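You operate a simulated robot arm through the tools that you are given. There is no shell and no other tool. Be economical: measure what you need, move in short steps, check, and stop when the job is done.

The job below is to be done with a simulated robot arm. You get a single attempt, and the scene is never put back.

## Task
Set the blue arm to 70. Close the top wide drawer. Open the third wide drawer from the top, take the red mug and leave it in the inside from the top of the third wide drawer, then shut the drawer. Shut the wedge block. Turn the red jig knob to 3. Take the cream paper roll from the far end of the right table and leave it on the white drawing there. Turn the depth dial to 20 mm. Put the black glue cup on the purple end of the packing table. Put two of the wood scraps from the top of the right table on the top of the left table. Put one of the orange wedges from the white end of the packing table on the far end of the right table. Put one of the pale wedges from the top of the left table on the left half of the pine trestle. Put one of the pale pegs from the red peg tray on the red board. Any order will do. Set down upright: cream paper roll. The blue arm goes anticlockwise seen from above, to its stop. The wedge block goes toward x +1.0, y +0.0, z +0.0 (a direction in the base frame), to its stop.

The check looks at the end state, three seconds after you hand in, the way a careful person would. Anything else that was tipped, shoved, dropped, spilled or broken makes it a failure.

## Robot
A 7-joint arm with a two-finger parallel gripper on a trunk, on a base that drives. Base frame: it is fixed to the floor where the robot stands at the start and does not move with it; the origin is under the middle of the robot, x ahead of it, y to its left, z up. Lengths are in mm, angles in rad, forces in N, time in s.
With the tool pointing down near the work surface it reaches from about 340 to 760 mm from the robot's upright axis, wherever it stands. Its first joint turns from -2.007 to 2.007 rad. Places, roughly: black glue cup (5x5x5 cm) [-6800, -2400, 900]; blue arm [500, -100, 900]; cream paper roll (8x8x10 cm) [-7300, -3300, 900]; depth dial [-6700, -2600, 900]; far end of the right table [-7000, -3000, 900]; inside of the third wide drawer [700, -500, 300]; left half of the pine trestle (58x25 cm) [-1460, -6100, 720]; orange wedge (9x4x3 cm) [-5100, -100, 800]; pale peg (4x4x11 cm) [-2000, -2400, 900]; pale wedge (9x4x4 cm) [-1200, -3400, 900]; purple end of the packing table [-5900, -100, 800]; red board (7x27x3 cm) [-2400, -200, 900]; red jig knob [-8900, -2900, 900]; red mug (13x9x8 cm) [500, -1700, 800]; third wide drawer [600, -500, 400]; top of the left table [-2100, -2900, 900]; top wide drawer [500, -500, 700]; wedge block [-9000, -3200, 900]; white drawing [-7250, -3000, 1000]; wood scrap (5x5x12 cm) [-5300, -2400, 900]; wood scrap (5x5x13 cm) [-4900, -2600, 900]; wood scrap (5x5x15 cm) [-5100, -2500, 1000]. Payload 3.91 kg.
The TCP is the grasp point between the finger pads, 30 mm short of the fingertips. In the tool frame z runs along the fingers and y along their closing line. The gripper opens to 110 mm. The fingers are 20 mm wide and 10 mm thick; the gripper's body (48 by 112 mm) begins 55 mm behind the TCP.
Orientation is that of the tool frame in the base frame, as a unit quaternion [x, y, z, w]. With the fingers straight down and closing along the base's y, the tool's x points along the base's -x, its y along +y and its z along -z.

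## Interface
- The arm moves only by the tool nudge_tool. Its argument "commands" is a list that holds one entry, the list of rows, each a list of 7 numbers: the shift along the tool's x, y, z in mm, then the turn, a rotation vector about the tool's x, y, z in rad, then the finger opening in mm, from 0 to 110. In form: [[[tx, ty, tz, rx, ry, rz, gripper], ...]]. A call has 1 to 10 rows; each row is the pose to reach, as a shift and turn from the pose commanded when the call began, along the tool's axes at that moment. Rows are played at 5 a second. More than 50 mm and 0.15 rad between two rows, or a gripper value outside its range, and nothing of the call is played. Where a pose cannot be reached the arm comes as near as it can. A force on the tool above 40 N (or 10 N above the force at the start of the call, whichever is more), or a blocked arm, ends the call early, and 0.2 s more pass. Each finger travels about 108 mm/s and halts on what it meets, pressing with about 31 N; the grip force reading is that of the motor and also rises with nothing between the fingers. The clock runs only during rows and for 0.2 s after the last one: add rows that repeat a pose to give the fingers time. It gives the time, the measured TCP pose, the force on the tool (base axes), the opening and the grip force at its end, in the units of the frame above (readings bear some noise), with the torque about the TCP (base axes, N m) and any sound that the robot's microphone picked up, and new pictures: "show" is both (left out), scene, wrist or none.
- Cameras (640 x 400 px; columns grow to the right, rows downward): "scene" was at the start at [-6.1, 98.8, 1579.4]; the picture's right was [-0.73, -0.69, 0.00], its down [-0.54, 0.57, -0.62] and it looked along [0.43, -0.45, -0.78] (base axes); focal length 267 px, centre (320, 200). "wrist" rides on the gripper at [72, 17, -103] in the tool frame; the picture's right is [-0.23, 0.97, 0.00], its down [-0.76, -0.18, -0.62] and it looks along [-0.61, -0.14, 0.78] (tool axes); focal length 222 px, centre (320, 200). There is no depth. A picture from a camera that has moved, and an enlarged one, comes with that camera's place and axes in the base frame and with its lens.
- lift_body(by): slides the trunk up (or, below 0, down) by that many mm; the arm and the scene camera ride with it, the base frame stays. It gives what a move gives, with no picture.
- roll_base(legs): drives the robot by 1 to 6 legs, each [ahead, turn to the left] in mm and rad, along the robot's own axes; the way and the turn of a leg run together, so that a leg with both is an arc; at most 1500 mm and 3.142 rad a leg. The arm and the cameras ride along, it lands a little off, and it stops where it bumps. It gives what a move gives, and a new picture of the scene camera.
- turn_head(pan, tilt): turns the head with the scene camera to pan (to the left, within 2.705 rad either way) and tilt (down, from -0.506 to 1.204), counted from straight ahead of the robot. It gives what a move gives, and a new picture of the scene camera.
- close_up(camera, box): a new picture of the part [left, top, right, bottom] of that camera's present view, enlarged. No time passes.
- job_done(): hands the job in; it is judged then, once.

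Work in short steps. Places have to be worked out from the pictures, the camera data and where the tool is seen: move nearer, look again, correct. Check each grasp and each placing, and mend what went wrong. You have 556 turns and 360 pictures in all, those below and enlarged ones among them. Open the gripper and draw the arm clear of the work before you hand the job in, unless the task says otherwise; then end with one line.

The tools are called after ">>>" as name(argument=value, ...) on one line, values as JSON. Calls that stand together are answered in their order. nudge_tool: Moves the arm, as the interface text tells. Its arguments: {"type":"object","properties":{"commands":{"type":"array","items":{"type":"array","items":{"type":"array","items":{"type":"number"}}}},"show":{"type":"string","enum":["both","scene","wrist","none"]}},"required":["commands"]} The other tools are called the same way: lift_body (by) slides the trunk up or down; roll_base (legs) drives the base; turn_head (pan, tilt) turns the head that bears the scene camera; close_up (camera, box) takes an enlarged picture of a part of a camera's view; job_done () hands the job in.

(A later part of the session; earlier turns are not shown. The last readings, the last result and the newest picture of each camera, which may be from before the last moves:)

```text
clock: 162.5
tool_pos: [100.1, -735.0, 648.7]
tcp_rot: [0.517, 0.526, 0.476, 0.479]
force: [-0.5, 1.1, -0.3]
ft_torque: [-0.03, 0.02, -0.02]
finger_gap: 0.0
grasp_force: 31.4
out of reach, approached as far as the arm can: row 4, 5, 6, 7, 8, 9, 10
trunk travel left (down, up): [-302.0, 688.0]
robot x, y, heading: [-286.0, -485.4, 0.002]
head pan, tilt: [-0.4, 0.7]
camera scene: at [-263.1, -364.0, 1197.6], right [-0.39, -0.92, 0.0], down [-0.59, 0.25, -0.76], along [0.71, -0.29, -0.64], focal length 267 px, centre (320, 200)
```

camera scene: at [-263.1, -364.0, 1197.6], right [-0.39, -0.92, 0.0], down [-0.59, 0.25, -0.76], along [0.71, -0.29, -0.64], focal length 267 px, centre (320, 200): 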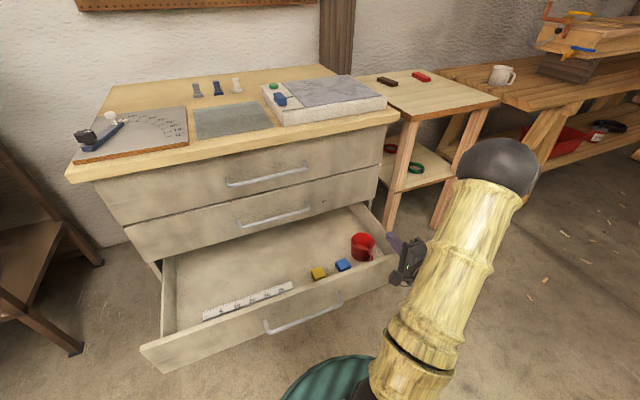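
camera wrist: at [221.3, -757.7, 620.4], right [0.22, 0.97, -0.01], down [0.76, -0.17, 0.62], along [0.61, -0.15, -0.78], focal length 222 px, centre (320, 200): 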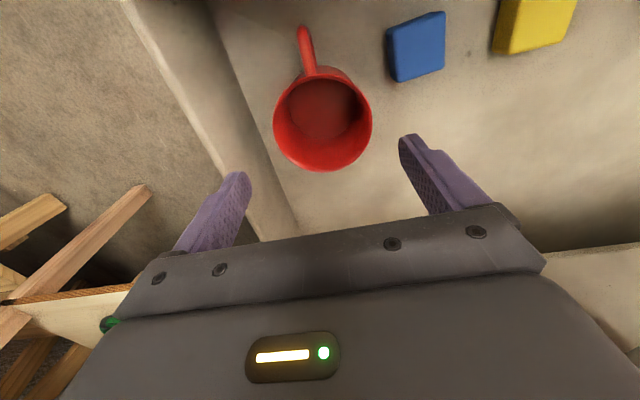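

That pose was too close in, but the tool is nearly horizontal at (100,-735). I back 60 mm, level the tool, then lower to z≈445.

>>> roll_base(legs=[[-70, 0]])

>>> nudge_tool(commands=[[[0, 0, 0, -0.045, 0, 0, 0], [0, 0, 0, -0.091, 0, 0, 0]]], show="none")

>>> lift_body(by=-200)

>>> nudge_tool(commands=[[[0, 0, 0, 0, 0, 0, 0]]], show="both")

```text
clock: 163.6
tool_pos: [30.9, -734.5, 648.7]
tcp_rot: [0.517, 0.526, 0.477, 0.478]
force: [0.4, 0.4, 1.1]
ft_torque: [-0.03, 0.01, 0.02]
finger_gap: 0.2
grasp_force: 31.2
trunk travel left (down, up): [-302.0, 688.0]
robot x, y, heading: [-353.2, -486.0, 0.004]
head pan, tilt: [-0.4, 0.7]
camera scene: at [-331.9, -364.6, 1197.6], right [-0.39, -0.92, 0.0], down [-0.59, 0.25, -0.76], along [0.71, -0.29, -0.64], focal length 267 px, centre (320, 200)
```

scene: 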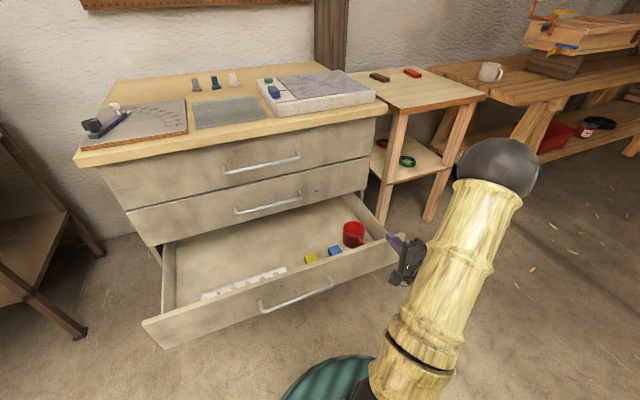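

```text
clock: 164.2
tool_pos: [32.2, -735.7, 649.2]
tcp_rot: [0.495, 0.504, 0.5, 0.502]
force: [-0.6, 0.3, -0.1]
ft_torque: [-0.03, 0.03, 0.0]
finger_gap: 0.0
grasp_force: 31.5
trunk travel left (down, up): [-302.0, 688.0]
robot x, y, heading: [-353.0, -489.7, 0.001]
head pan, tilt: [-0.4, 0.7]
```

```text
clock: 166.4
tool_pos: [32.1, -735.0, 448.7]
tcp_rot: [0.495, 0.504, 0.5, 0.501]
force: [0.5, -0.8, 0.4]
ft_torque: [-0.03, 0.0, -0.05]
finger_gap: 0.1
grasp_force: 31.1
trunk travel left (down, up): [-102.0, 888.0]
robot x, y, heading: [-354.4, -483.4, 0.004]
head pan, tilt: [-0.4, 0.7]
```

```text
clock: 166.8
tool_pos: [31.8, -735.4, 448.8]
tcp_rot: [0.495, 0.504, 0.499, 0.502]
force: [0.3, 0.4, -0.6]
ft_torque: [0.0, -0.02, 0.04]
finger_gap: 0.2
grasp_force: 31.2
trunk travel left (down, up): [-102.0, 888.0]
robot x, y, heading: [-349.4, -485.9, 0.006]
head pan, tilt: [-0.4, 0.7]
camera scene: at [-332.0, -364.6, 997.6], right [-0.39, -0.92, 0.0], down [-0.59, 0.25, -0.76], along [0.71, -0.29, -0.64], focal length 267 px, centre (320, 200)
camera wrist: at [-71.9, -661.6, 464.6], right [0.0, -0.22, 0.98], down [-0.62, -0.77, -0.17], along [0.79, -0.6, -0.13], focal length 222 px, centre (320, 200)
```

scene: 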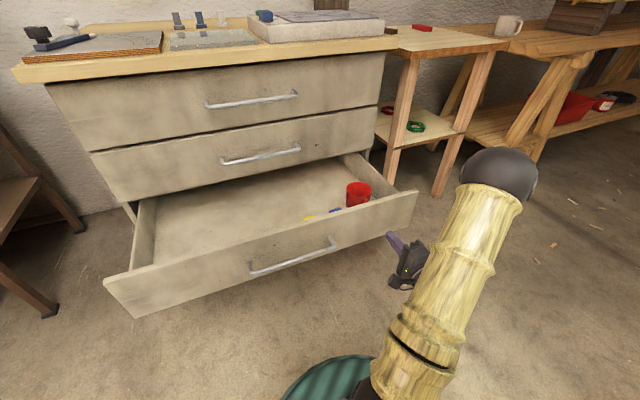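
wrist: 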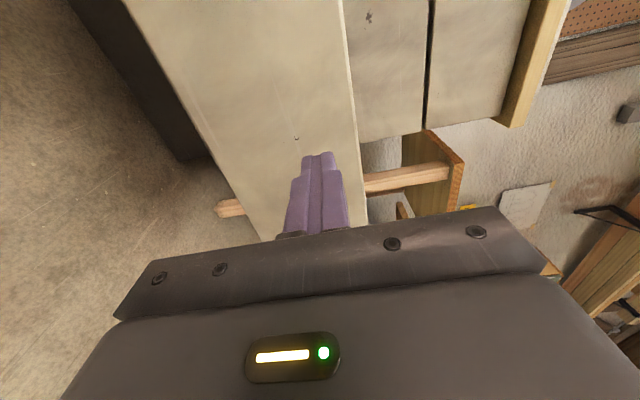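

The drawer front is right ahead. I shift toward y≈-655 and advance gently to contact and push.

>>> nudge_tool(commands=[[[25, 0, 15, 0, 0, 0, 0], [50, 0, 30, 0, 0, 0, 0], [75, 0, 45, 0, 0, 0, 0], [80, 0, 60, 0, 0, 0, 0], [80, 0, 75, 0, 0, 0, 0], [80, 0, 87, 0, 0, 0, 0], [80, 0, 97, 0, 0, 0, 0], [80, 0, 107, 0, 0, 0, 0], [80, 0, 117, 0, 0, 0, 0], [80, 0, 130, 0, 0, 0, 0]]], show="none")

>>> nudge_tool(commands=[[[0, 0, 14, 0, 0, 0, 0], [0, 0, 28, 0, 0, 0, 0], [0, 0, 42, 0, 0, 0, 0], [0, 0, 56, 0, 0, 0, 0], [0, 0, 70, 0, 0, 0, 0], [0, 0, 84, 0, 0, 0, 0], [0, 0, 98, 0, 0, 0, 0], [0, 0, 112, 0, 0, 0, 0], [0, 0, 126, 0, 0, 0, 0], [0, 0, 140, 0, 0, 0, 0]]], show="scene")

```text
clock: 169.0
tool_pos: [162.1, -652.5, 449.0]
tcp_rot: [0.495, 0.504, 0.5, 0.501]
force: [-0.2, -0.9, 0.4]
ft_torque: [0.01, 0.03, 0.01]
finger_gap: 0.0
grasp_force: 31.3
out of reach, approached as far as the arm can: row 1, 2, 3, 4, 5, 6
trunk travel left (down, up): [-102.0, 888.0]
robot x, y, heading: [-349.2, -485.8, 0.004]
head pan, tilt: [-0.4, 0.7]
```

```text
clock: 171.2
tool_pos: [301.8, -653.4, 447.0]
tcp_rot: [0.495, 0.504, 0.5, 0.501]
force: [0.3, -0.2, 0.3]
ft_torque: [0.01, -0.02, 0.02]
finger_gap: 0.0
grasp_force: 30.7
trunk travel left (down, up): [-102.0, 888.0]
robot x, y, heading: [-354.7, -482.9, -0.002]
head pan, tilt: [-0.4, 0.7]
camera scene: at [-332.0, -364.6, 997.6], right [-0.39, -0.92, 0.0], down [-0.59, 0.25, -0.76], along [0.71, -0.29, -0.64], focal length 267 px, centre (320, 200)
```

scene: 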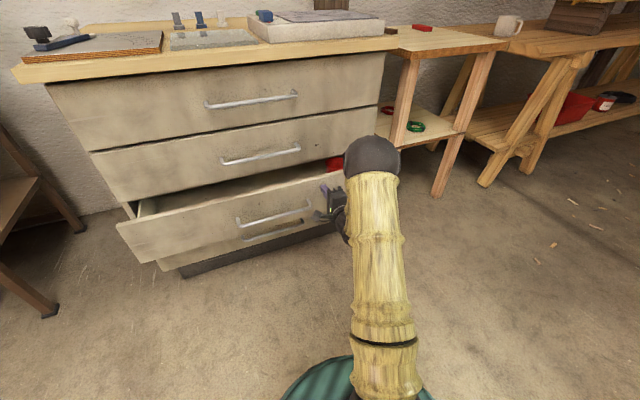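

Closing smoothly. About 100 mm remain; I go on to the stop.

>>> nudge_tool(commands=[[[0, 0, 14, 0, 0, 0, 0], [0, 0, 28, 0, 0, 0, 0], [0, 0, 42, 0, 0, 0, 0], [0, 0, 54, 0, 0, 0, 0], [0, 0, 66, 0, 0, 0, 0], [0, 0, 76, 0, 0, 0, 0], [0, 0, 86, 0, 0, 0, 0], [0, 0, 94, 0, 0, 0, 0], [0, 0, 102, 0, 0, 0, 0], [0, 0, 110, 0, 0, 0, 0]]], show="scene")

```text
clock: 173.2
tool_pos: [400.9, -652.6, 447.2]
tcp_rot: [0.496, 0.505, 0.499, 0.501]
force: [-18.0, 3.3, 8.3]
ft_torque: [-0.04, -0.21, -0.06]
finger_gap: 0.0
grasp_force: 31.0
trunk travel left (down, up): [-102.0, 888.0]
robot x, y, heading: [-350.3, -488.6, -0.0]
head pan, tilt: [-0.4, 0.7]
stopped in row 10: the force on the tool passed its limit at 62 N (the readings are from after the stop); the commanded pose is now the measured one
camera scene: at [-334.0, -364.3, 997.8], right [-0.39, -0.92, 0.0], down [-0.59, 0.25, -0.77], along [0.71, -0.3, -0.64], focal length 267 px, centre (320, 200)
```

scene: 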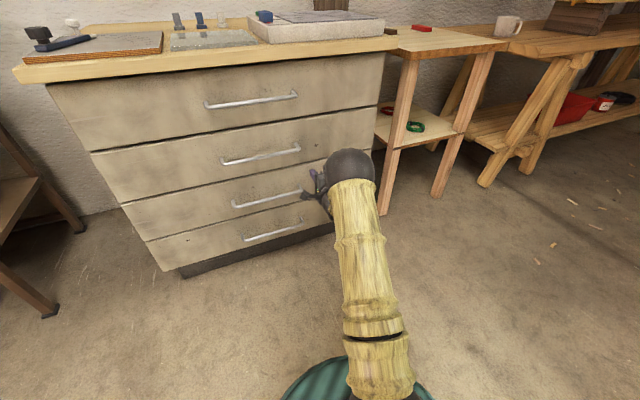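

Third drawer is shut. I retract, raise the trunk and bring the tool back pointing down for travel.

>>> nudge_tool(commands=[[[0, 0, -45, 0, 0, 0, 0], [0, 0, -90, 0, 0, 0, 0], [0, 0, -130, 0, 0, 0, 0]]], show="none")

>>> roll_base(legs=[[-200, 0]])

>>> lift_body(by=400)

>>> lift_body(by=250)

>>> nudge_tool(commands=[[[0, 0, 0, 0.148, 0, 0, 0], [0, 0, 0, 0.296, 0, 0, 0], [0, 0, 0, 0.444, 0, 0, 0], [0, 0, 0, 0.592, 0, 0, 0], [0, 0, 0, 0.74, 0, 0, 0], [0, 0, 0, 0.888, 0, 0, 0], [0, 0, 0, 1.036, 0, 0, 0], [0, 0, 0, 1.184, 0, 0, 0], [0, 0, 0, 1.332, 0, 0, 0], [0, 0, 0, 1.48, 0, 0, 0]]], show="none")

>>> nudge_tool(commands=[[[0, 0, 0, 0.091, 0, 0, 0], [0, 0, 0, 0.091, 0, 0, 0]]], show="none")

>>> turn_head(pan=-2.2, tilt=0.5)

```text
clock: 174.0
tool_pos: [271.2, -652.4, 445.4]
tcp_rot: [0.497, 0.505, 0.498, 0.5]
force: [-0.3, -0.5, 0.2]
ft_torque: [0.02, 0.04, 0.02]
finger_gap: 0.0
grasp_force: 31.0
trunk travel left (down, up): [-102.0, 888.0]
robot x, y, heading: [-349.2, -484.4, 0.002]
head pan, tilt: [-0.4, 0.7]
```

```text
clock: 175.8
tool_pos: [71.5, -653.2, 445.7]
tcp_rot: [0.497, 0.505, 0.498, 0.501]
force: [1.3, 1.1, -0.3]
ft_torque: [-0.02, 0.02, 0.01]
finger_gap: 0.3
grasp_force: 30.6
trunk travel left (down, up): [-102.0, 888.0]
robot x, y, heading: [-552.7, -487.7, 0.005]
head pan, tilt: [-0.4, 0.7]
camera scene: at [-533.2, -365.4, 997.6], right [-0.38, -0.92, 0.0], down [-0.59, 0.25, -0.76], along [0.71, -0.29, -0.64], focal length 267 px, centre (320, 200)
```

scene: 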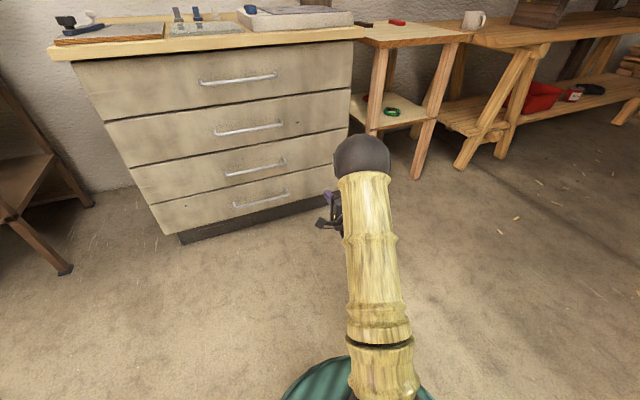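

```text
clock: 179.6
tool_pos: [70.0, -651.8, 844.8]
tcp_rot: [0.497, 0.505, 0.499, 0.5]
force: [-0.5, 1.2, -0.5]
ft_torque: [0.0, -0.01, 0.03]
finger_gap: 0.2
grasp_force: 30.6
trunk travel left (down, up): [-502.0, 488.0]
robot x, y, heading: [-555.0, -488.2, 0.005]
head pan, tilt: [-0.4, 0.7]
```

```text
clock: 182.2
tool_pos: [71.8, -652.3, 1095.6]
tcp_rot: [0.496, 0.505, 0.499, 0.5]
force: [-0.8, -0.5, 0.3]
ft_torque: [0.01, 0.03, 0.0]
finger_gap: 0.0
grasp_force: 31.1
trunk travel left (down, up): [-752.0, 238.0]
robot x, y, heading: [-554.1, -483.1, 0.001]
head pan, tilt: [-0.4, 0.7]
```

```text
clock: 184.4
tool_pos: [71.3, -652.5, 1095.2]
tcp_rot: [0.704, 0.709, 0.026, 0.035]
force: [-0.1, -0.7, 0.1]
ft_torque: [-0.02, 0.03, 0.01]
finger_gap: 0.1
grasp_force: 31.3
trunk travel left (down, up): [-752.0, 238.0]
robot x, y, heading: [-555.4, -488.5, 0.006]
head pan, tilt: [-0.4, 0.7]
```

```text
clock: 185.0
tool_pos: [70.6, -654.3, 1096.2]
tcp_rot: [0.705, 0.71, -0.005, 0.003]
force: [-0.4, 0.6, -0.2]
ft_torque: [-0.01, -0.02, 0.01]
finger_gap: 0.3
grasp_force: 31.2
trunk travel left (down, up): [-752.0, 238.0]
robot x, y, heading: [-554.9, -485.9, 0.006]
head pan, tilt: [-0.4, 0.7]
```

```text
clock: 186.8
tool_pos: [70.4, -653.0, 1095.1]
tcp_rot: [0.705, 0.709, -0.005, 0.002]
force: [-0.6, 0.2, -0.6]
ft_torque: [0.01, -0.01, -0.03]
finger_gap: 0.3
grasp_force: 31.1
trunk travel left (down, up): [-752.0, 238.0]
robot x, y, heading: [-556.2, -484.0, 0.004]
head pan, tilt: [-2.201, 0.499]
camera scene: at [-664.7, -406.6, 1665.3], right [-0.81, 0.58, 0.0], down [0.28, 0.39, -0.88], along [-0.51, -0.71, -0.48], focal length 267 px, centre (320, 200)
```

scene: 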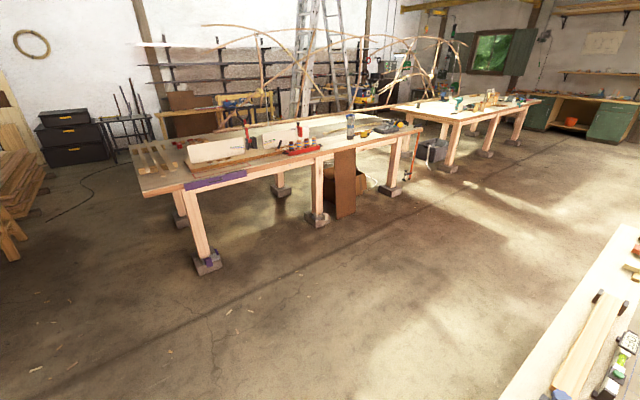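

The left table's near edge is y≈-2170 and the red peg tray is near (-1950,-2500). I drive there to stand at about (-1950,-1780) facing -y.

>>> roll_base(legs=[[0, -2.39], [1000, 0]])

```text
clock: 201.2
tool_pos: [-1850.4, -1493.9, 1096.0]
tcp_rot: [0.921, -0.39, -0.004, -0.003]
force: [-0.2, 0.1, 0.0]
ft_torque: [-0.03, -0.03, 0.02]
finger_gap: 0.0
grasp_force: 30.5
trunk travel left (down, up): [-752.0, 238.0]
robot x, y, heading: [-1283.7, -1181.2, -2.379]
head pan, tilt: [-2.201, 0.499]
camera scene: at [-1145.3, -1159.8, 1665.4], right [0.99, 0.14, 0.0], down [0.07, -0.47, -0.88], along [-0.12, 0.87, -0.48], focal length 267 px, centre (320, 200)
```

scene: 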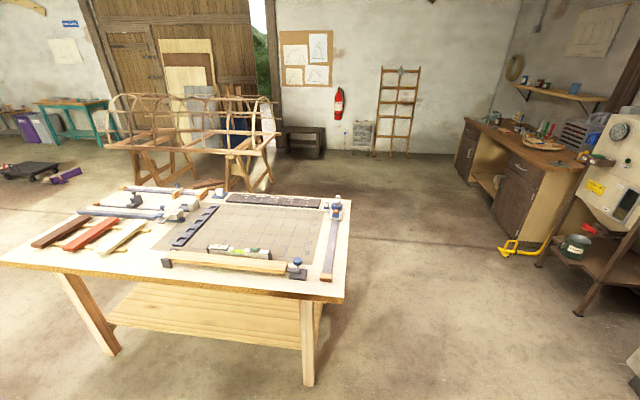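

The red board is visible at about (-2405,-249). I go on to the peg tray.

>>> roll_base(legs=[[0, -0.04], [885, 0], [0, 0.845]])

>>> turn_head(pan=0.3, tilt=0.7)

```text
clock: 209.9
tool_pos: [-2099.7, -2373.1, 1094.4]
tcp_rot: [1.0, -0.005, -0.005, -0.002]
force: [0.1, 0.2, -0.9]
ft_torque: [-0.02, 0.03, 0.03]
finger_gap: 0.0
grasp_force: 31.3
trunk travel left (down, up): [-752.0, 238.0]
robot x, y, heading: [-1920.2, -1753.4, -1.585]
head pan, tilt: [-2.201, 0.499]
camera scene: at [-1838.7, -1639.0, 1665.3], right [0.6, 0.8, 0.0], down [0.38, -0.29, -0.88], along [-0.7, 0.53, -0.48], focal length 267 px, centre (320, 200)
```

scene: 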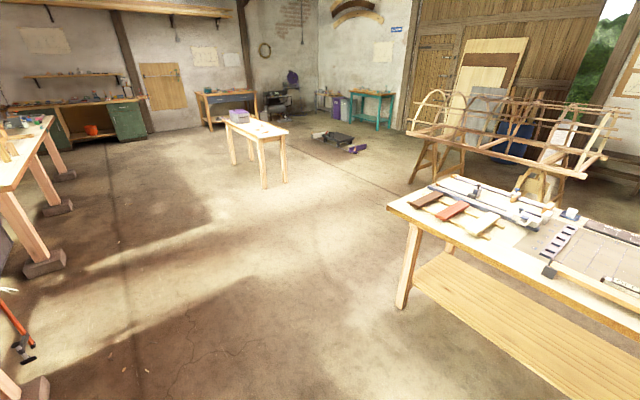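

```text
clock: 212.2
tool_pos: [-2100.0, -2374.0, 1094.1]
tcp_rot: [1.0, -0.005, -0.005, -0.001]
force: [-0.2, 0.3, -0.1]
ft_torque: [0.02, 0.01, 0.0]
finger_gap: 0.0
grasp_force: 31.3
trunk travel left (down, up): [-752.0, 238.0]
robot x, y, heading: [-1920.0, -1754.0, -1.59]
head pan, tilt: [0.3, 0.7]
camera scene: at [-1742.0, -1775.2, 1647.6], right [-0.96, -0.28, 0.0], down [-0.18, 0.62, -0.76], along [0.22, -0.73, -0.64], focal length 267 px, centre (320, 200)
```

scene: 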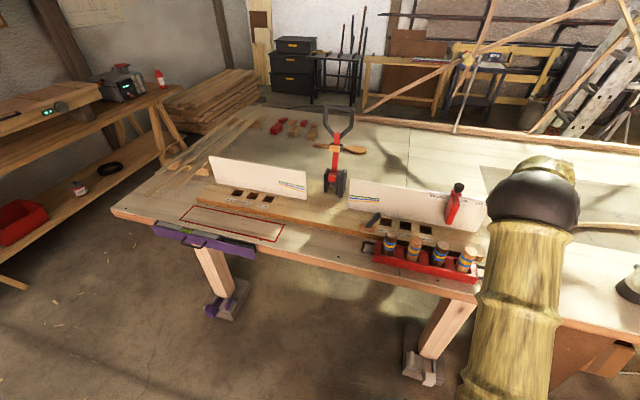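

The packing table, jig table and left table are all located. I enlarge the peg tray and the whole left table area.

>>> close_up(camera="scene", box=[340, 170, 500, 290])

>>> close_up(camera="scene", box=[110, 90, 430, 270])

```text
3.33 times, centred on (420, 230) of scene
camera zoom: at [-1742.0, -1775.2, 1647.6], right [-0.96, -0.28, 0.0], down [-0.18, 0.62, -0.76], along [0.22, -0.73, -0.64], focal length 889 px, centre (-13, 100)
```

zoom: 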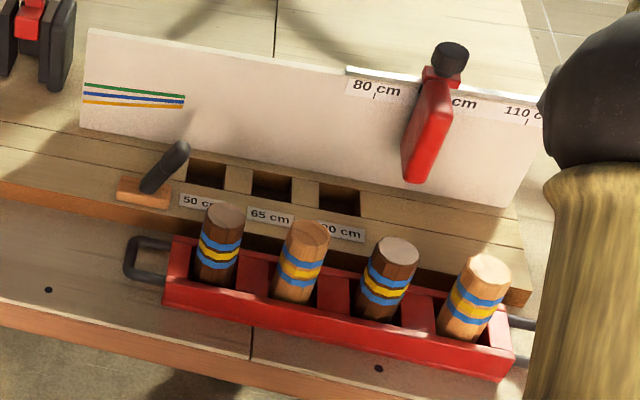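

```text
2.00 times, centred on (270, 180) of scene
camera zoom: at [-1742.0, -1775.2, 1647.6], right [-0.96, -0.28, 0.0], down [-0.18, 0.62, -0.76], along [0.22, -0.73, -0.64], focal length 533 px, centre (420, 240)
```

zoom: 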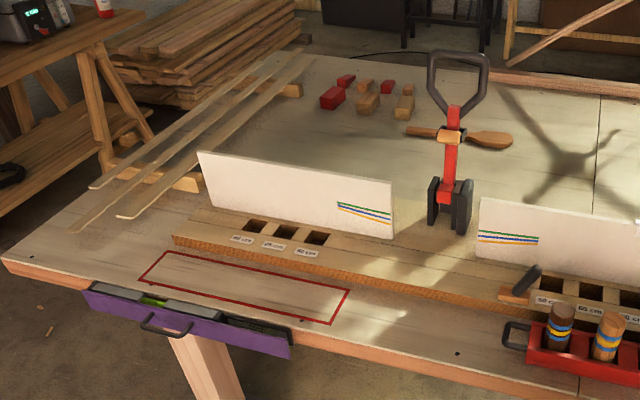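

Pale pegs are the 2nd and 4th in the tray; I take the 4th, at about (-2045,-2435). I move above it.

>>> nudge_tool(commands=[[[25, 30, 10, 0, 0, 0, 20], [55, 61, 20, 0, 0, 0, 50], [55, 61, 40, 0, 0, 0, 80], [55, 61, 40, 0, 0, 0, 80]]], show="both")

```text
clock: 213.2
tool_pos: [-2045.6, -2434.7, 1056.8]
tcp_rot: [1.0, -0.005, -0.005, -0.003]
force: [-2.1, -0.5, 0.4]
ft_torque: [0.0, 0.01, -0.01]
finger_gap: 80.1
grasp_force: 0.0
trunk travel left (down, up): [-752.0, 238.0]
robot x, y, heading: [-1920.5, -1749.7, -1.584]
head pan, tilt: [0.3, 0.7]
camera scene: at [-1741.8, -1775.1, 1647.6], right [-0.96, -0.28, 0.0], down [-0.18, 0.62, -0.76], along [0.22, -0.73, -0.64], focal length 267 px, centre (320, 200)
camera wrist: at [-1972.8, -2451.9, 1159.1], right [-0.24, -0.97, 0.0], down [-0.75, 0.18, 0.63], along [-0.61, 0.15, -0.78], focal length 222 px, centre (320, 200)
```

scene: 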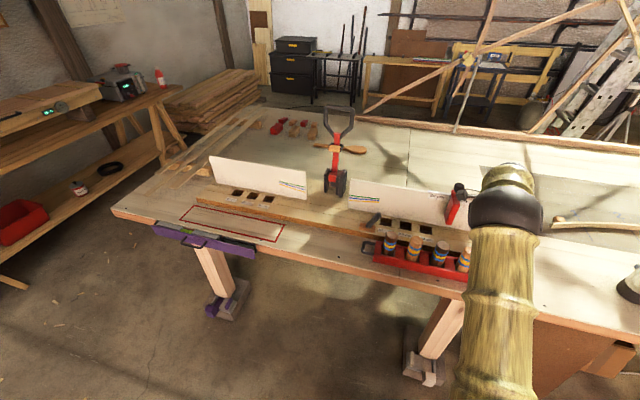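
wrist: 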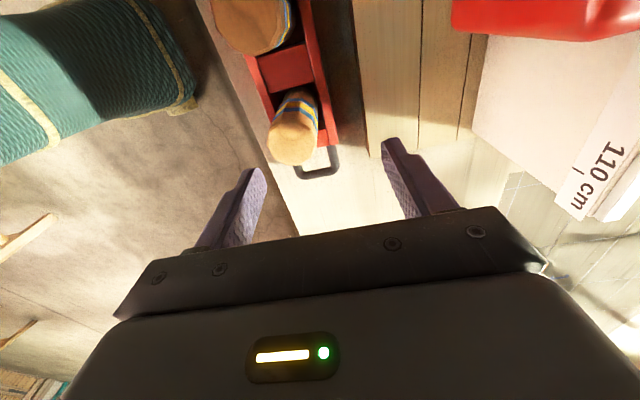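

Peg top refines to about (-2039,-2412,993). I check the peg colours before gripping.

>>> close_up(camera="wrist", box=[180, 0, 400, 180])

>>> close_up(camera="scene", box=[370, 220, 490, 290])

```text
2.22 times, centred on (290, 90) of wrist
camera zoom: at [-1972.8, -2451.9, 1159.1], right [-0.24, -0.97, 0.0], down [-0.75, 0.18, 0.63], along [-0.61, 0.15, -0.78], focal length 494 px, centre (387, 444)
```

zoom: 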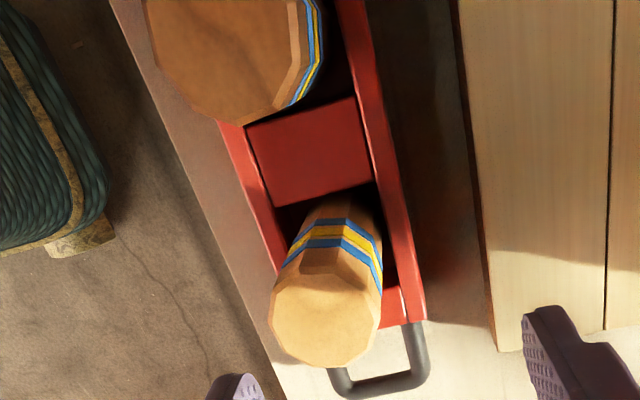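

```text
5.33 times, centred on (430, 255) of scene
camera zoom: at [-1741.8, -1775.1, 1647.6], right [-0.96, -0.28, 0.0], down [-0.18, 0.62, -0.76], along [0.22, -0.73, -0.64], focal length 1422 px, centre (-267, -93)
```

zoom: 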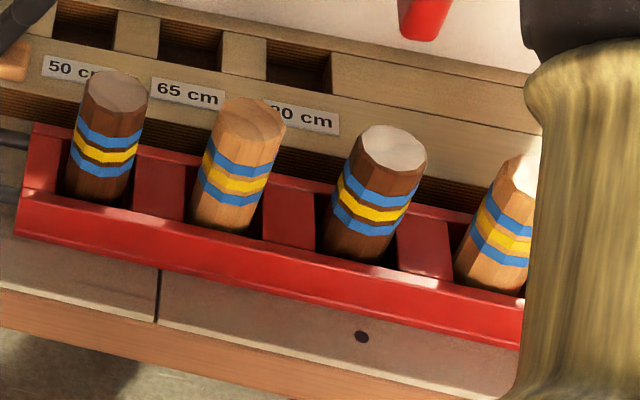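

Peg 4 is pale. I correct by (+7,+22) and descend partway to check the alignment.

>>> nudge_tool(commands=[[[7, -22, 0, 0, 0, 0, 80], [7, -22, 20, 0, 0, 0, 80], [7, -22, 38, 0, 0, 0, 80], [7, -22, 38, 0, 0, 0, 80]]], show="wrist")

```text
clock: 214.2
tool_pos: [-2037.0, -2413.2, 1017.1]
tcp_rot: [1.0, -0.007, -0.005, -0.001]
force: [0.0, 0.1, -0.1]
ft_torque: [0.0, 0.01, -0.04]
finger_gap: 80.1
grasp_force: 0.1
trunk travel left (down, up): [-752.0, 238.0]
robot x, y, heading: [-1919.9, -1750.4, -1.584]
head pan, tilt: [0.3, 0.7]
camera wrist: at [-1963.8, -2429.0, 1119.0], right [-0.24, -0.97, 0.0], down [-0.75, 0.18, 0.63], along [-0.61, 0.15, -0.78], focal length 222 px, centre (320, 200)
```

wrist: 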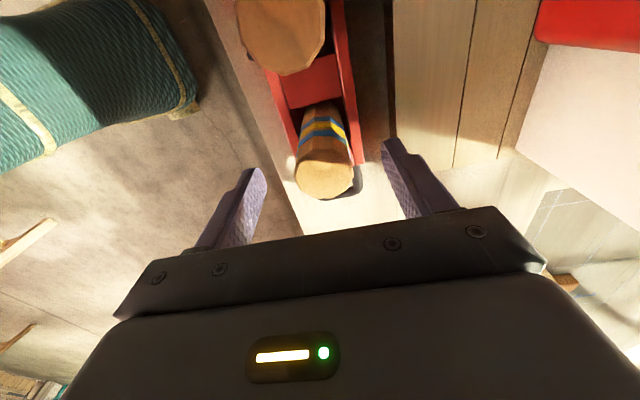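

Well centred, peg top at fingertip height. I descend 55 mm and close.

>>> nudge_tool(commands=[[[-3, 1, 20, 0, 0, 0, 80], [-3, 1, 40, 0, 0, 0, 80], [-3, 1, 53, 0, 0, 0, 80], [-3, 1, 53, 0, 0, 0, 60], [-3, 1, 53, 0, 0, 0, 40], [-3, 1, 53, 0, 0, 0, 20], [-3, 1, 53, 0, 0, 0, 20]]], show="wrist")

```text
clock: 215.8
tool_pos: [-2042.7, -2413.3, 964.9]
tcp_rot: [1.0, -0.005, -0.005, -0.002]
force: [0.3, -0.4, 1.0]
ft_torque: [-0.02, -0.02, 0.01]
finger_gap: 39.3
grasp_force: 30.6
trunk travel left (down, up): [-752.0, 238.0]
robot x, y, heading: [-1922.1, -1752.1, -1.581]
head pan, tilt: [0.3, 0.7]
camera wrist: at [-1968.6, -2429.9, 1067.5], right [-0.24, -0.97, 0.0], down [-0.75, 0.18, 0.63], along [-0.61, 0.15, -0.78], focal length 222 px, centre (320, 200)
```

wrist: 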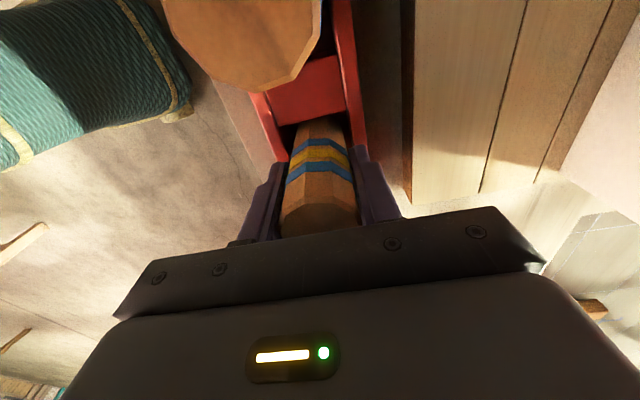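

Gripped (39.3 mm). I lift it straight out.

>>> nudge_tool(commands=[[[0, 0, -10, 0, 0, 0, 10], [0, 0, -40, 0, 0, 0, 10], [0, 0, -80, 0, 0, 0, 10], [0, 0, -120, 0, 0, 0, 10], [0, 0, -160, 0, 0, 0, 10]]], show="both")

```text
clock: 217.0
tool_pos: [-2040.9, -2416.3, 1122.0]
tcp_rot: [1.0, -0.006, -0.005, -0.001]
force: [1.2, -0.2, -1.0]
ft_torque: [-0.03, 0.01, 0.02]
finger_gap: 39.2
grasp_force: 30.7
trunk travel left (down, up): [-752.0, 238.0]
robot x, y, heading: [-1924.4, -1749.5, -1.587]
head pan, tilt: [0.3, 0.7]
camera scene: at [-1741.9, -1774.5, 1647.6], right [-0.96, -0.28, 0.0], down [-0.18, 0.62, -0.77], along [0.22, -0.73, -0.64], focal length 267 px, centre (320, 200)
camera wrist: at [-1967.2, -2433.1, 1224.8], right [-0.24, -0.97, 0.0], down [-0.75, 0.18, 0.63], along [-0.61, 0.15, -0.78], focal length 222 px, centre (320, 200)
```

scene: 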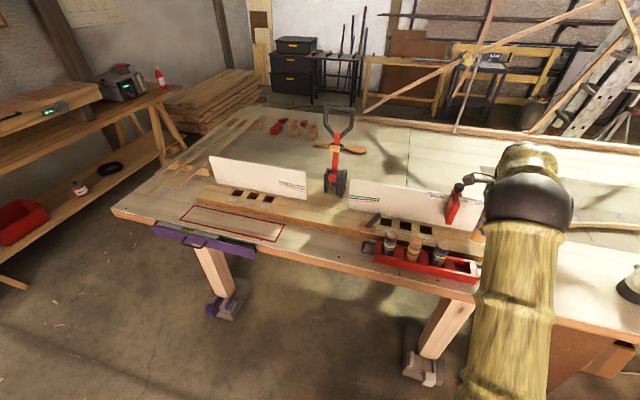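
wrist: 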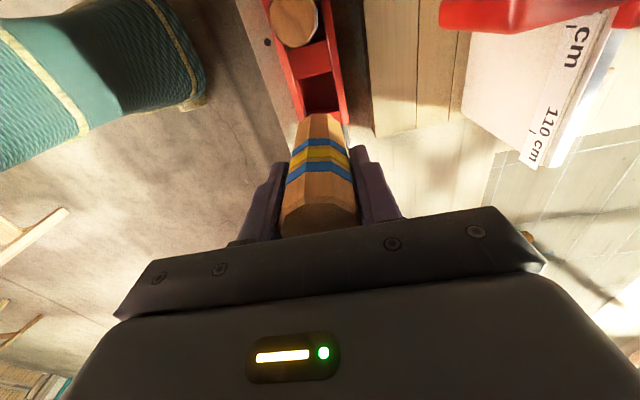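

Peg held. I back off, turn and drive to stand in front of the jig table at about (-2522,-900), facing +y.

>>> roll_base(legs=[[-250, 0], [0, -2.33], [847, 0], [0, -0.787]])

>>> turn_head(pan=0.5, tilt=0.8)

```text
clock: 235.0
tool_pos: [-2384.3, -237.2, 1120.8]
tcp_rot: [0.01, 1.0, -0.002, 0.005]
force: [-0.1, 0.9, -0.3]
ft_torque: [-0.02, 0.03, -0.02]
finger_gap: 39.1
grasp_force: 30.6
trunk travel left (down, up): [-752.0, 238.0]
robot x, y, heading: [-2507.4, -900.8, 1.552]
head pan, tilt: [0.3, 0.7]
camera scene: at [-2683.3, -874.8, 1647.6], right [0.96, 0.28, 0.0], down [0.18, -0.62, -0.76], along [-0.21, 0.74, -0.64], focal length 267 px, centre (320, 200)
```

scene: 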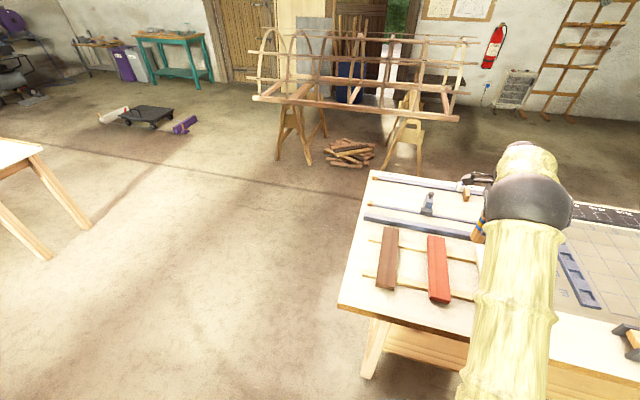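

```text
clock: 235.7
tool_pos: [-2382.5, -237.9, 1122.1]
tcp_rot: [0.01, 1.0, -0.002, 0.005]
force: [1.2, 0.3, -0.5]
ft_torque: [-0.02, 0.02, -0.01]
finger_gap: 39.2
grasp_force: 31.1
trunk travel left (down, up): [-752.0, 238.0]
robot x, y, heading: [-2504.9, -901.3, 1.553]
head pan, tilt: [0.499, 0.799]
camera scene: at [-2697.0, -884.8, 1639.4], right [0.89, 0.46, 0.0], down [0.33, -0.64, -0.7], along [-0.32, 0.62, -0.72], focal length 267 px, centre (320, 200)
```

scene: 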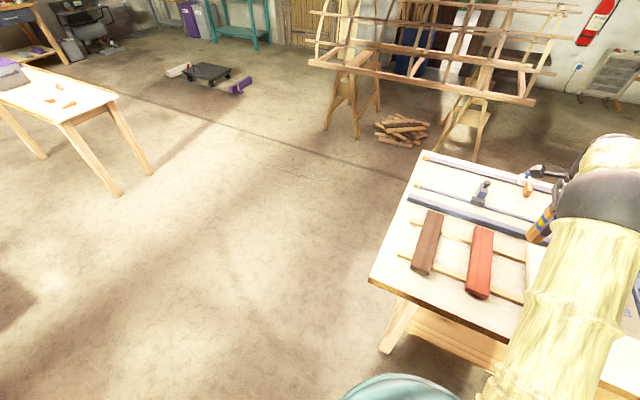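

The red board centre is about (-2456,-255), running along y. I move the peg above it at the same height and look with the wrist.

>>> nudge_tool(commands=[[[35, -9, 0, 0, 0, 0, 10], [73, -18, 0, 0, 0, 0, 10], [73, -18, 30, 0, 0, 0, 10], [73, -18, 50, 0, 0, 0, 10]]], show="both")

```text
clock: 236.7
tool_pos: [-2457.2, -255.0, 1069.5]
tcp_rot: [0.009, 1.0, -0.002, 0.005]
force: [-0.3, -0.6, -0.3]
ft_torque: [-0.02, 0.03, -0.04]
finger_gap: 38.9
grasp_force: 30.9
trunk travel left (down, up): [-752.0, 238.0]
robot x, y, heading: [-2511.5, -898.6, 1.547]
head pan, tilt: [0.499, 0.799]
camera scene: at [-2697.3, -884.7, 1639.3], right [0.89, 0.46, 0.0], down [0.33, -0.64, -0.7], along [-0.32, 0.62, -0.72], focal length 267 px, centre (320, 200)
camera wrist: at [-2530.3, -234.7, 1172.6], right [0.25, 0.97, 0.0], down [0.75, -0.19, 0.63], along [0.61, -0.16, -0.78], focal length 222 px, centre (320, 200)
```

scene: 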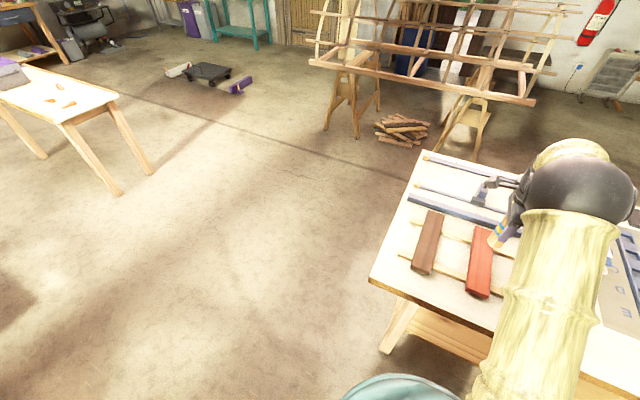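
wrist: 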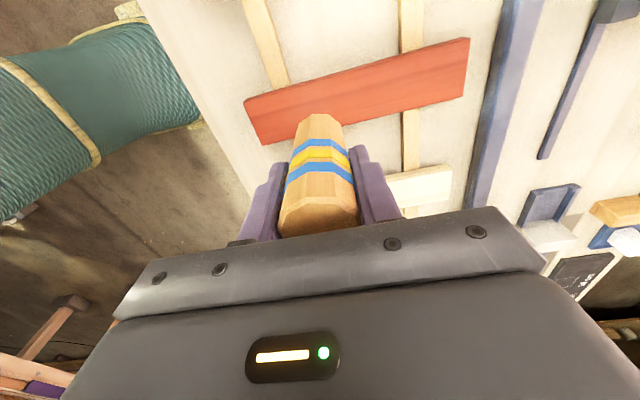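

Consistent fit: board top z≈870, centre (-2446,-218). I shift there and lower to z≈985.

>>> nudge_tool(commands=[[[-11, 25, 10, 0, 0, 0, 10], [-11, 32, 40, 0, 0, 0, 10], [-11, 32, 70, 0, 0, 0, 10], [-11, 32, 85, 0, 0, 0, 10]]], show="both")

>>> close_up(camera="scene", box=[400, 180, 560, 310])

```text
clock: 237.7
tool_pos: [-2444.0, -222.1, 985.6]
tcp_rot: [0.01, 1.0, -0.001, 0.006]
force: [-0.7, -0.3, -1.9]
ft_torque: [0.0, 0.0, 0.01]
finger_gap: 38.8
grasp_force: 31.0
trunk travel left (down, up): [-752.0, 238.0]
robot x, y, heading: [-2509.8, -900.1, 1.551]
head pan, tilt: [0.499, 0.799]
camera scene: at [-2697.2, -884.8, 1639.4], right [0.89, 0.46, 0.0], down [0.33, -0.64, -0.7], along [-0.32, 0.62, -0.72], focal length 267 px, centre (320, 200)
camera wrist: at [-2517.3, -202.2, 1088.8], right [0.25, 0.97, 0.0], down [0.75, -0.19, 0.63], along [0.61, -0.15, -0.78], focal length 222 px, centre (320, 200)
```

scene: 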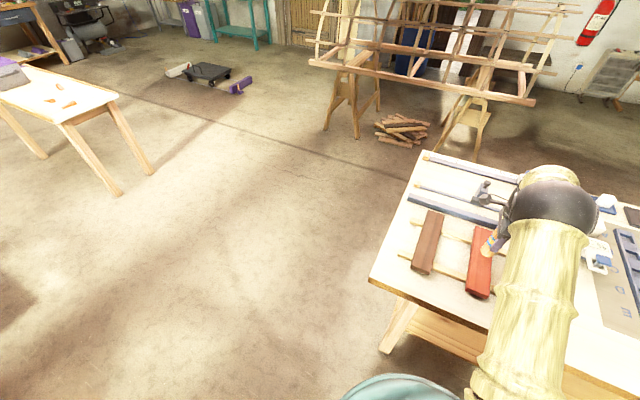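
wrist: 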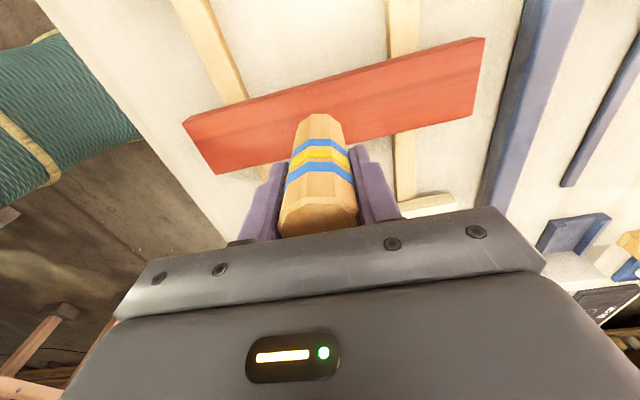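

```text
3.08 times, centred on (480, 245) of scene
camera zoom: at [-2697.2, -884.8, 1639.4], right [0.89, 0.46, 0.0], down [0.33, -0.64, -0.7], along [-0.32, 0.62, -0.72], focal length 820 px, centre (-172, 62)
```

zoom: 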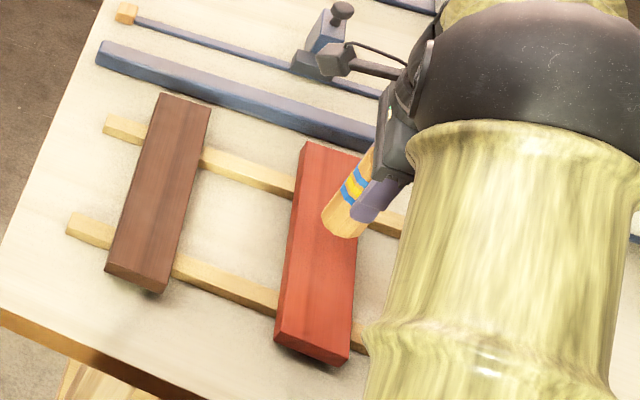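

Peg tip is slightly toward +x of the board's midline; I shift -9 mm in x and lower in small steps to contact.

>>> nudge_tool(commands=[[[9, 0, 0, 0, 0, 0, 10], [9, 0, 8, 0, 0, 0, 10], [9, 0, 14, 0, 0, 0, 10], [9, 0, 18, 0, 0, 0, 10], [9, 0, 22, 0, 0, 0, 10], [9, 0, 26, 0, 0, 0, 10], [9, 0, 30, 0, 0, 0, 10], [9, 0, 34, 0, 0, 0, 10], [9, 0, 38, 0, 0, 0, 10]]], show="wrist")

```text
clock: 239.7
tool_pos: [-2452.3, -222.6, 952.5]
tcp_rot: [0.009, 1.0, 0.002, 0.005]
force: [-1.1, -0.1, 24.0]
ft_torque: [-0.12, 0.01, 0.07]
finger_gap: 37.9
grasp_force: 31.4
trunk travel left (down, up): [-752.0, 238.0]
robot x, y, heading: [-2507.3, -899.4, 1.554]
head pan, tilt: [0.499, 0.799]
camera wrist: at [-2525.7, -203.2, 1054.7], right [0.24, 0.97, 0.01], down [0.75, -0.19, 0.63], along [0.61, -0.15, -0.78], focal length 222 px, centre (320, 200)
```

wrist: 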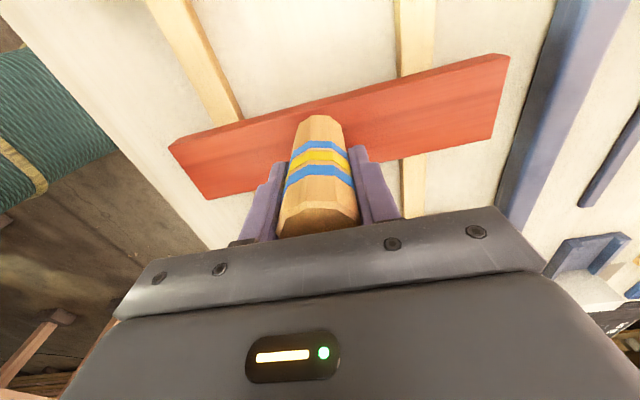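

In contact (24 N). I ease up 4 mm and look closely before release.

>>> nudge_tool(commands=[[[0, 0, -4, 0, 0, 0, 10], [0, 0, -5, 0, 0, 0, 10]]], show="none")

>>> close_up(camera="scene", box=[420, 200, 540, 300])

```text
clock: 240.3
tool_pos: [-2452.5, -224.2, 951.5]
tcp_rot: [0.01, 1.0, -0.004, 0.005]
force: [-0.2, 0.6, 3.8]
ft_torque: [0.1, 0.06, 0.0]
finger_gap: 38.8
grasp_force: 30.7
trunk travel left (down, up): [-752.0, 238.0]
robot x, y, heading: [-2506.1, -898.5, 1.554]
head pan, tilt: [0.499, 0.799]
```

```text
4.00 times, centred on (480, 250) of scene
camera zoom: at [-2697.3, -885.2, 1639.1], right [0.89, 0.46, 0.0], down [0.33, -0.64, -0.7], along [-0.32, 0.62, -0.72], focal length 1066 px, centre (-320, 0)
```

zoom: 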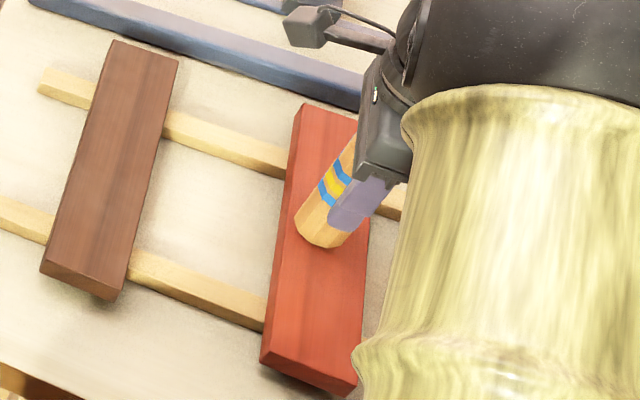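

The peg stands centred on the red board. I release and rise.

>>> nudge_tool(commands=[[[0, 0, 0, 0, 0, 0, 45], [0, 0, 0, 0, 0, 0, 60], [0, 0, 0, 0, 0, 0, 70], [0, 0, 0, 0, 0, 0, 70], [0, 0, -30, 0, 0, 0, 70], [0, 0, -70, 0, 0, 0, 70], [0, 0, -110, 0, 0, 0, 70], [0, 0, -150, 0, 0, 0, 70]]], show="wrist")

```text
clock: 242.1
tool_pos: [-2453.9, -221.3, 1103.8]
tcp_rot: [0.01, 1.0, -0.002, 0.005]
force: [0.2, -0.2, 0.0]
ft_torque: [-0.06, 0.02, 0.0]
finger_gap: 70.2
grasp_force: 0.0
trunk travel left (down, up): [-752.0, 238.0]
robot x, y, heading: [-2509.1, -901.2, 1.553]
head pan, tilt: [0.499, 0.799]
camera wrist: at [-2526.5, -201.2, 1207.6], right [0.25, 0.97, 0.0], down [0.75, -0.19, 0.63], along [0.61, -0.16, -0.78], focal length 222 px, centre (320, 200)
```

wrist: 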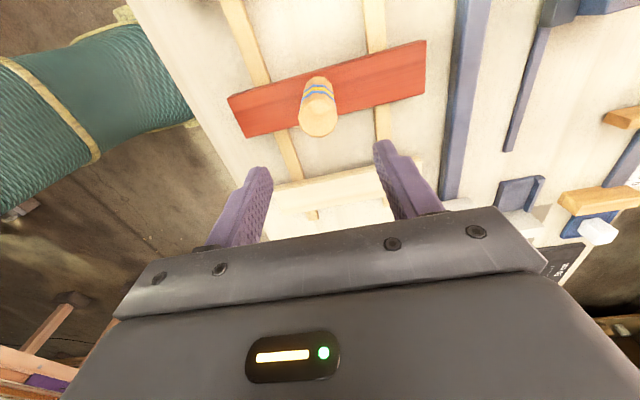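

The peg stands on the red board. Next the packing table: I back up, turn and drive toward (-5100,-950).

>>> roll_base(legs=[[-100, 0], [0, 1.59], [1300, 0], [1250, 0], [0, -1.57]])

>>> turn_head(pan=0.3, tilt=0.6)

```text
clock: 268.9
tool_pos: [-5083.1, -406.0, 1103.5]
tcp_rot: [-0.026, 1.0, -0.002, 0.005]
force: [1.5, -0.5, -0.2]
ft_torque: [0.04, 0.01, -0.03]
finger_gap: 70.2
grasp_force: 0.1
trunk travel left (down, up): [-752.0, 238.0]
robot x, y, heading: [-5093.1, -1084.8, 1.624]
head pan, tilt: [0.499, 0.799]
camera scene: at [-5278.6, -1085.5, 1639.3], right [0.85, 0.52, 0.0], down [0.38, -0.61, -0.7], along [-0.36, 0.59, -0.72], focal length 267 px, centre (320, 200)
```

scene: 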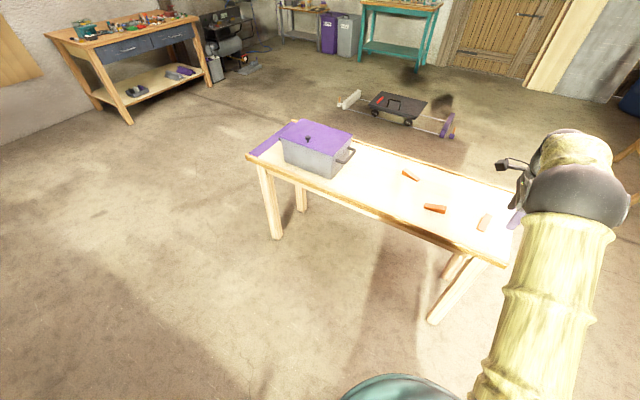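

```text
clock: 269.7
tool_pos: [-5083.5, -405.1, 1104.6]
tcp_rot: [-0.027, 1.0, -0.002, 0.005]
force: [0.8, 0.4, 0.4]
ft_torque: [-0.01, 0.0, 0.02]
finger_gap: 70.0
grasp_force: 0.0
trunk travel left (down, up): [-752.0, 238.0]
robot x, y, heading: [-5086.8, -1090.6, 1.623]
head pan, tilt: [0.3, 0.6]
camera scene: at [-5267.0, -1071.3, 1656.2], right [0.94, 0.34, 0.0], down [0.2, -0.53, -0.82], along [-0.28, 0.77, -0.57], focal length 267 px, centre (320, 200)
```

scene: 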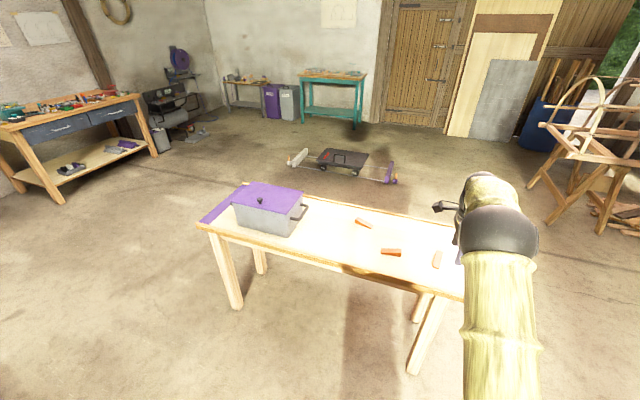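

I enlarge the packing table.

>>> close_up(camera="scene", box=[180, 170, 480, 320])

```text
2.13 times, centred on (330, 245) of scene
camera zoom: at [-5267.0, -1071.3, 1656.2], right [0.94, 0.34, 0.0], down [0.2, -0.53, -0.82], along [-0.28, 0.77, -0.57], focal length 569 px, centre (299, 104)
```

zoom: 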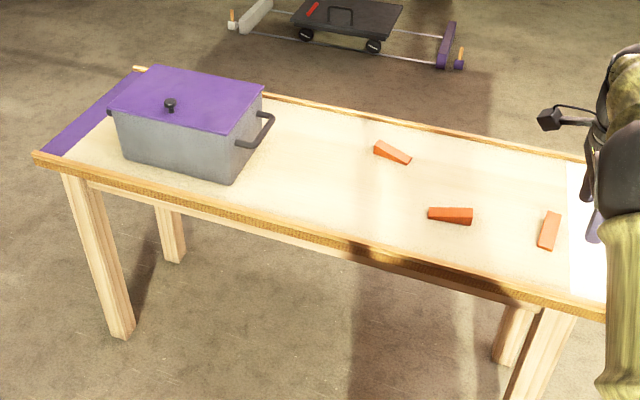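

I enlarge the three wedges to be sure of their colours.

>>> close_up(camera="scene", box=[340, 205, 460, 285])

```text
5.00 times, centred on (400, 245) of scene
camera zoom: at [-5267.0, -1071.3, 1656.2], right [0.94, 0.34, 0.0], down [0.2, -0.53, -0.82], along [-0.28, 0.77, -0.57], focal length 1333 px, centre (-80, -25)
```

zoom: 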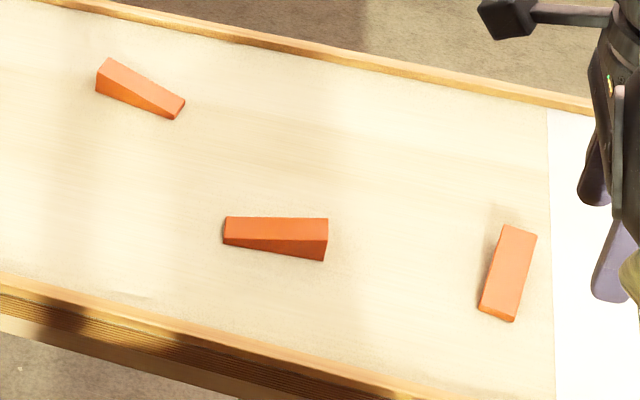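

All three are orange. I take the middle one, centre about (-5256,-161), long axis ~13° from x. I drive ahead 320 first.

>>> roll_base(legs=[[320, -0.05]])

>>> nudge_tool(commands=[[[45, -20, 0, 0, 0, -0.03, 80], [90, -40, 20, 0, 0, -0.06, 80], [130, -60, 50, 0, 0, -0.12, 80], [160, -70, 80, 0, 0, -0.18, 80], [160, -70, 100, 0, 0, -0.18, 80], [160, -70, 100, 0, 0, -0.18, 80]]], show="both")

```text
clock: 272.1
tool_pos: [-5063.4, -88.8, 1102.9]
tcp_rot: [-0.006, 1.0, -0.002, 0.006]
force: [-0.6, -0.7, 0.4]
ft_torque: [0.02, 0.0, 0.0]
finger_gap: 69.7
grasp_force: 0.0
trunk travel left (down, up): [-752.0, 238.0]
robot x, y, heading: [-5096.4, -772.9, 1.578]
head pan, tilt: [0.3, 0.6]
camera scene: at [-5275.3, -746.0, 1656.2], right [0.95, 0.3, 0.0], down [0.17, -0.54, -0.82], along [-0.25, 0.79, -0.57], focal length 267 px, centre (320, 200)
```

scene: 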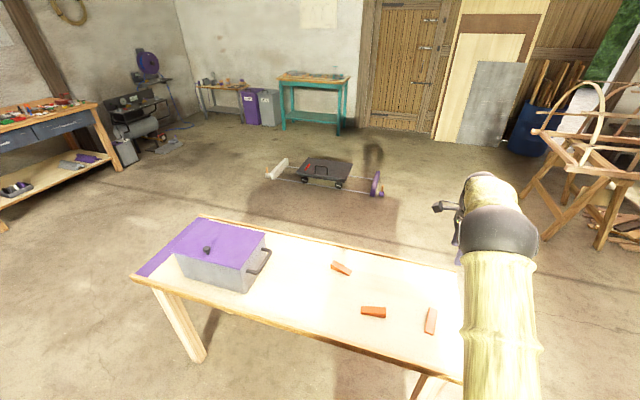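

```text
refused: row 2 steps farther than a row can; nothing moved
```

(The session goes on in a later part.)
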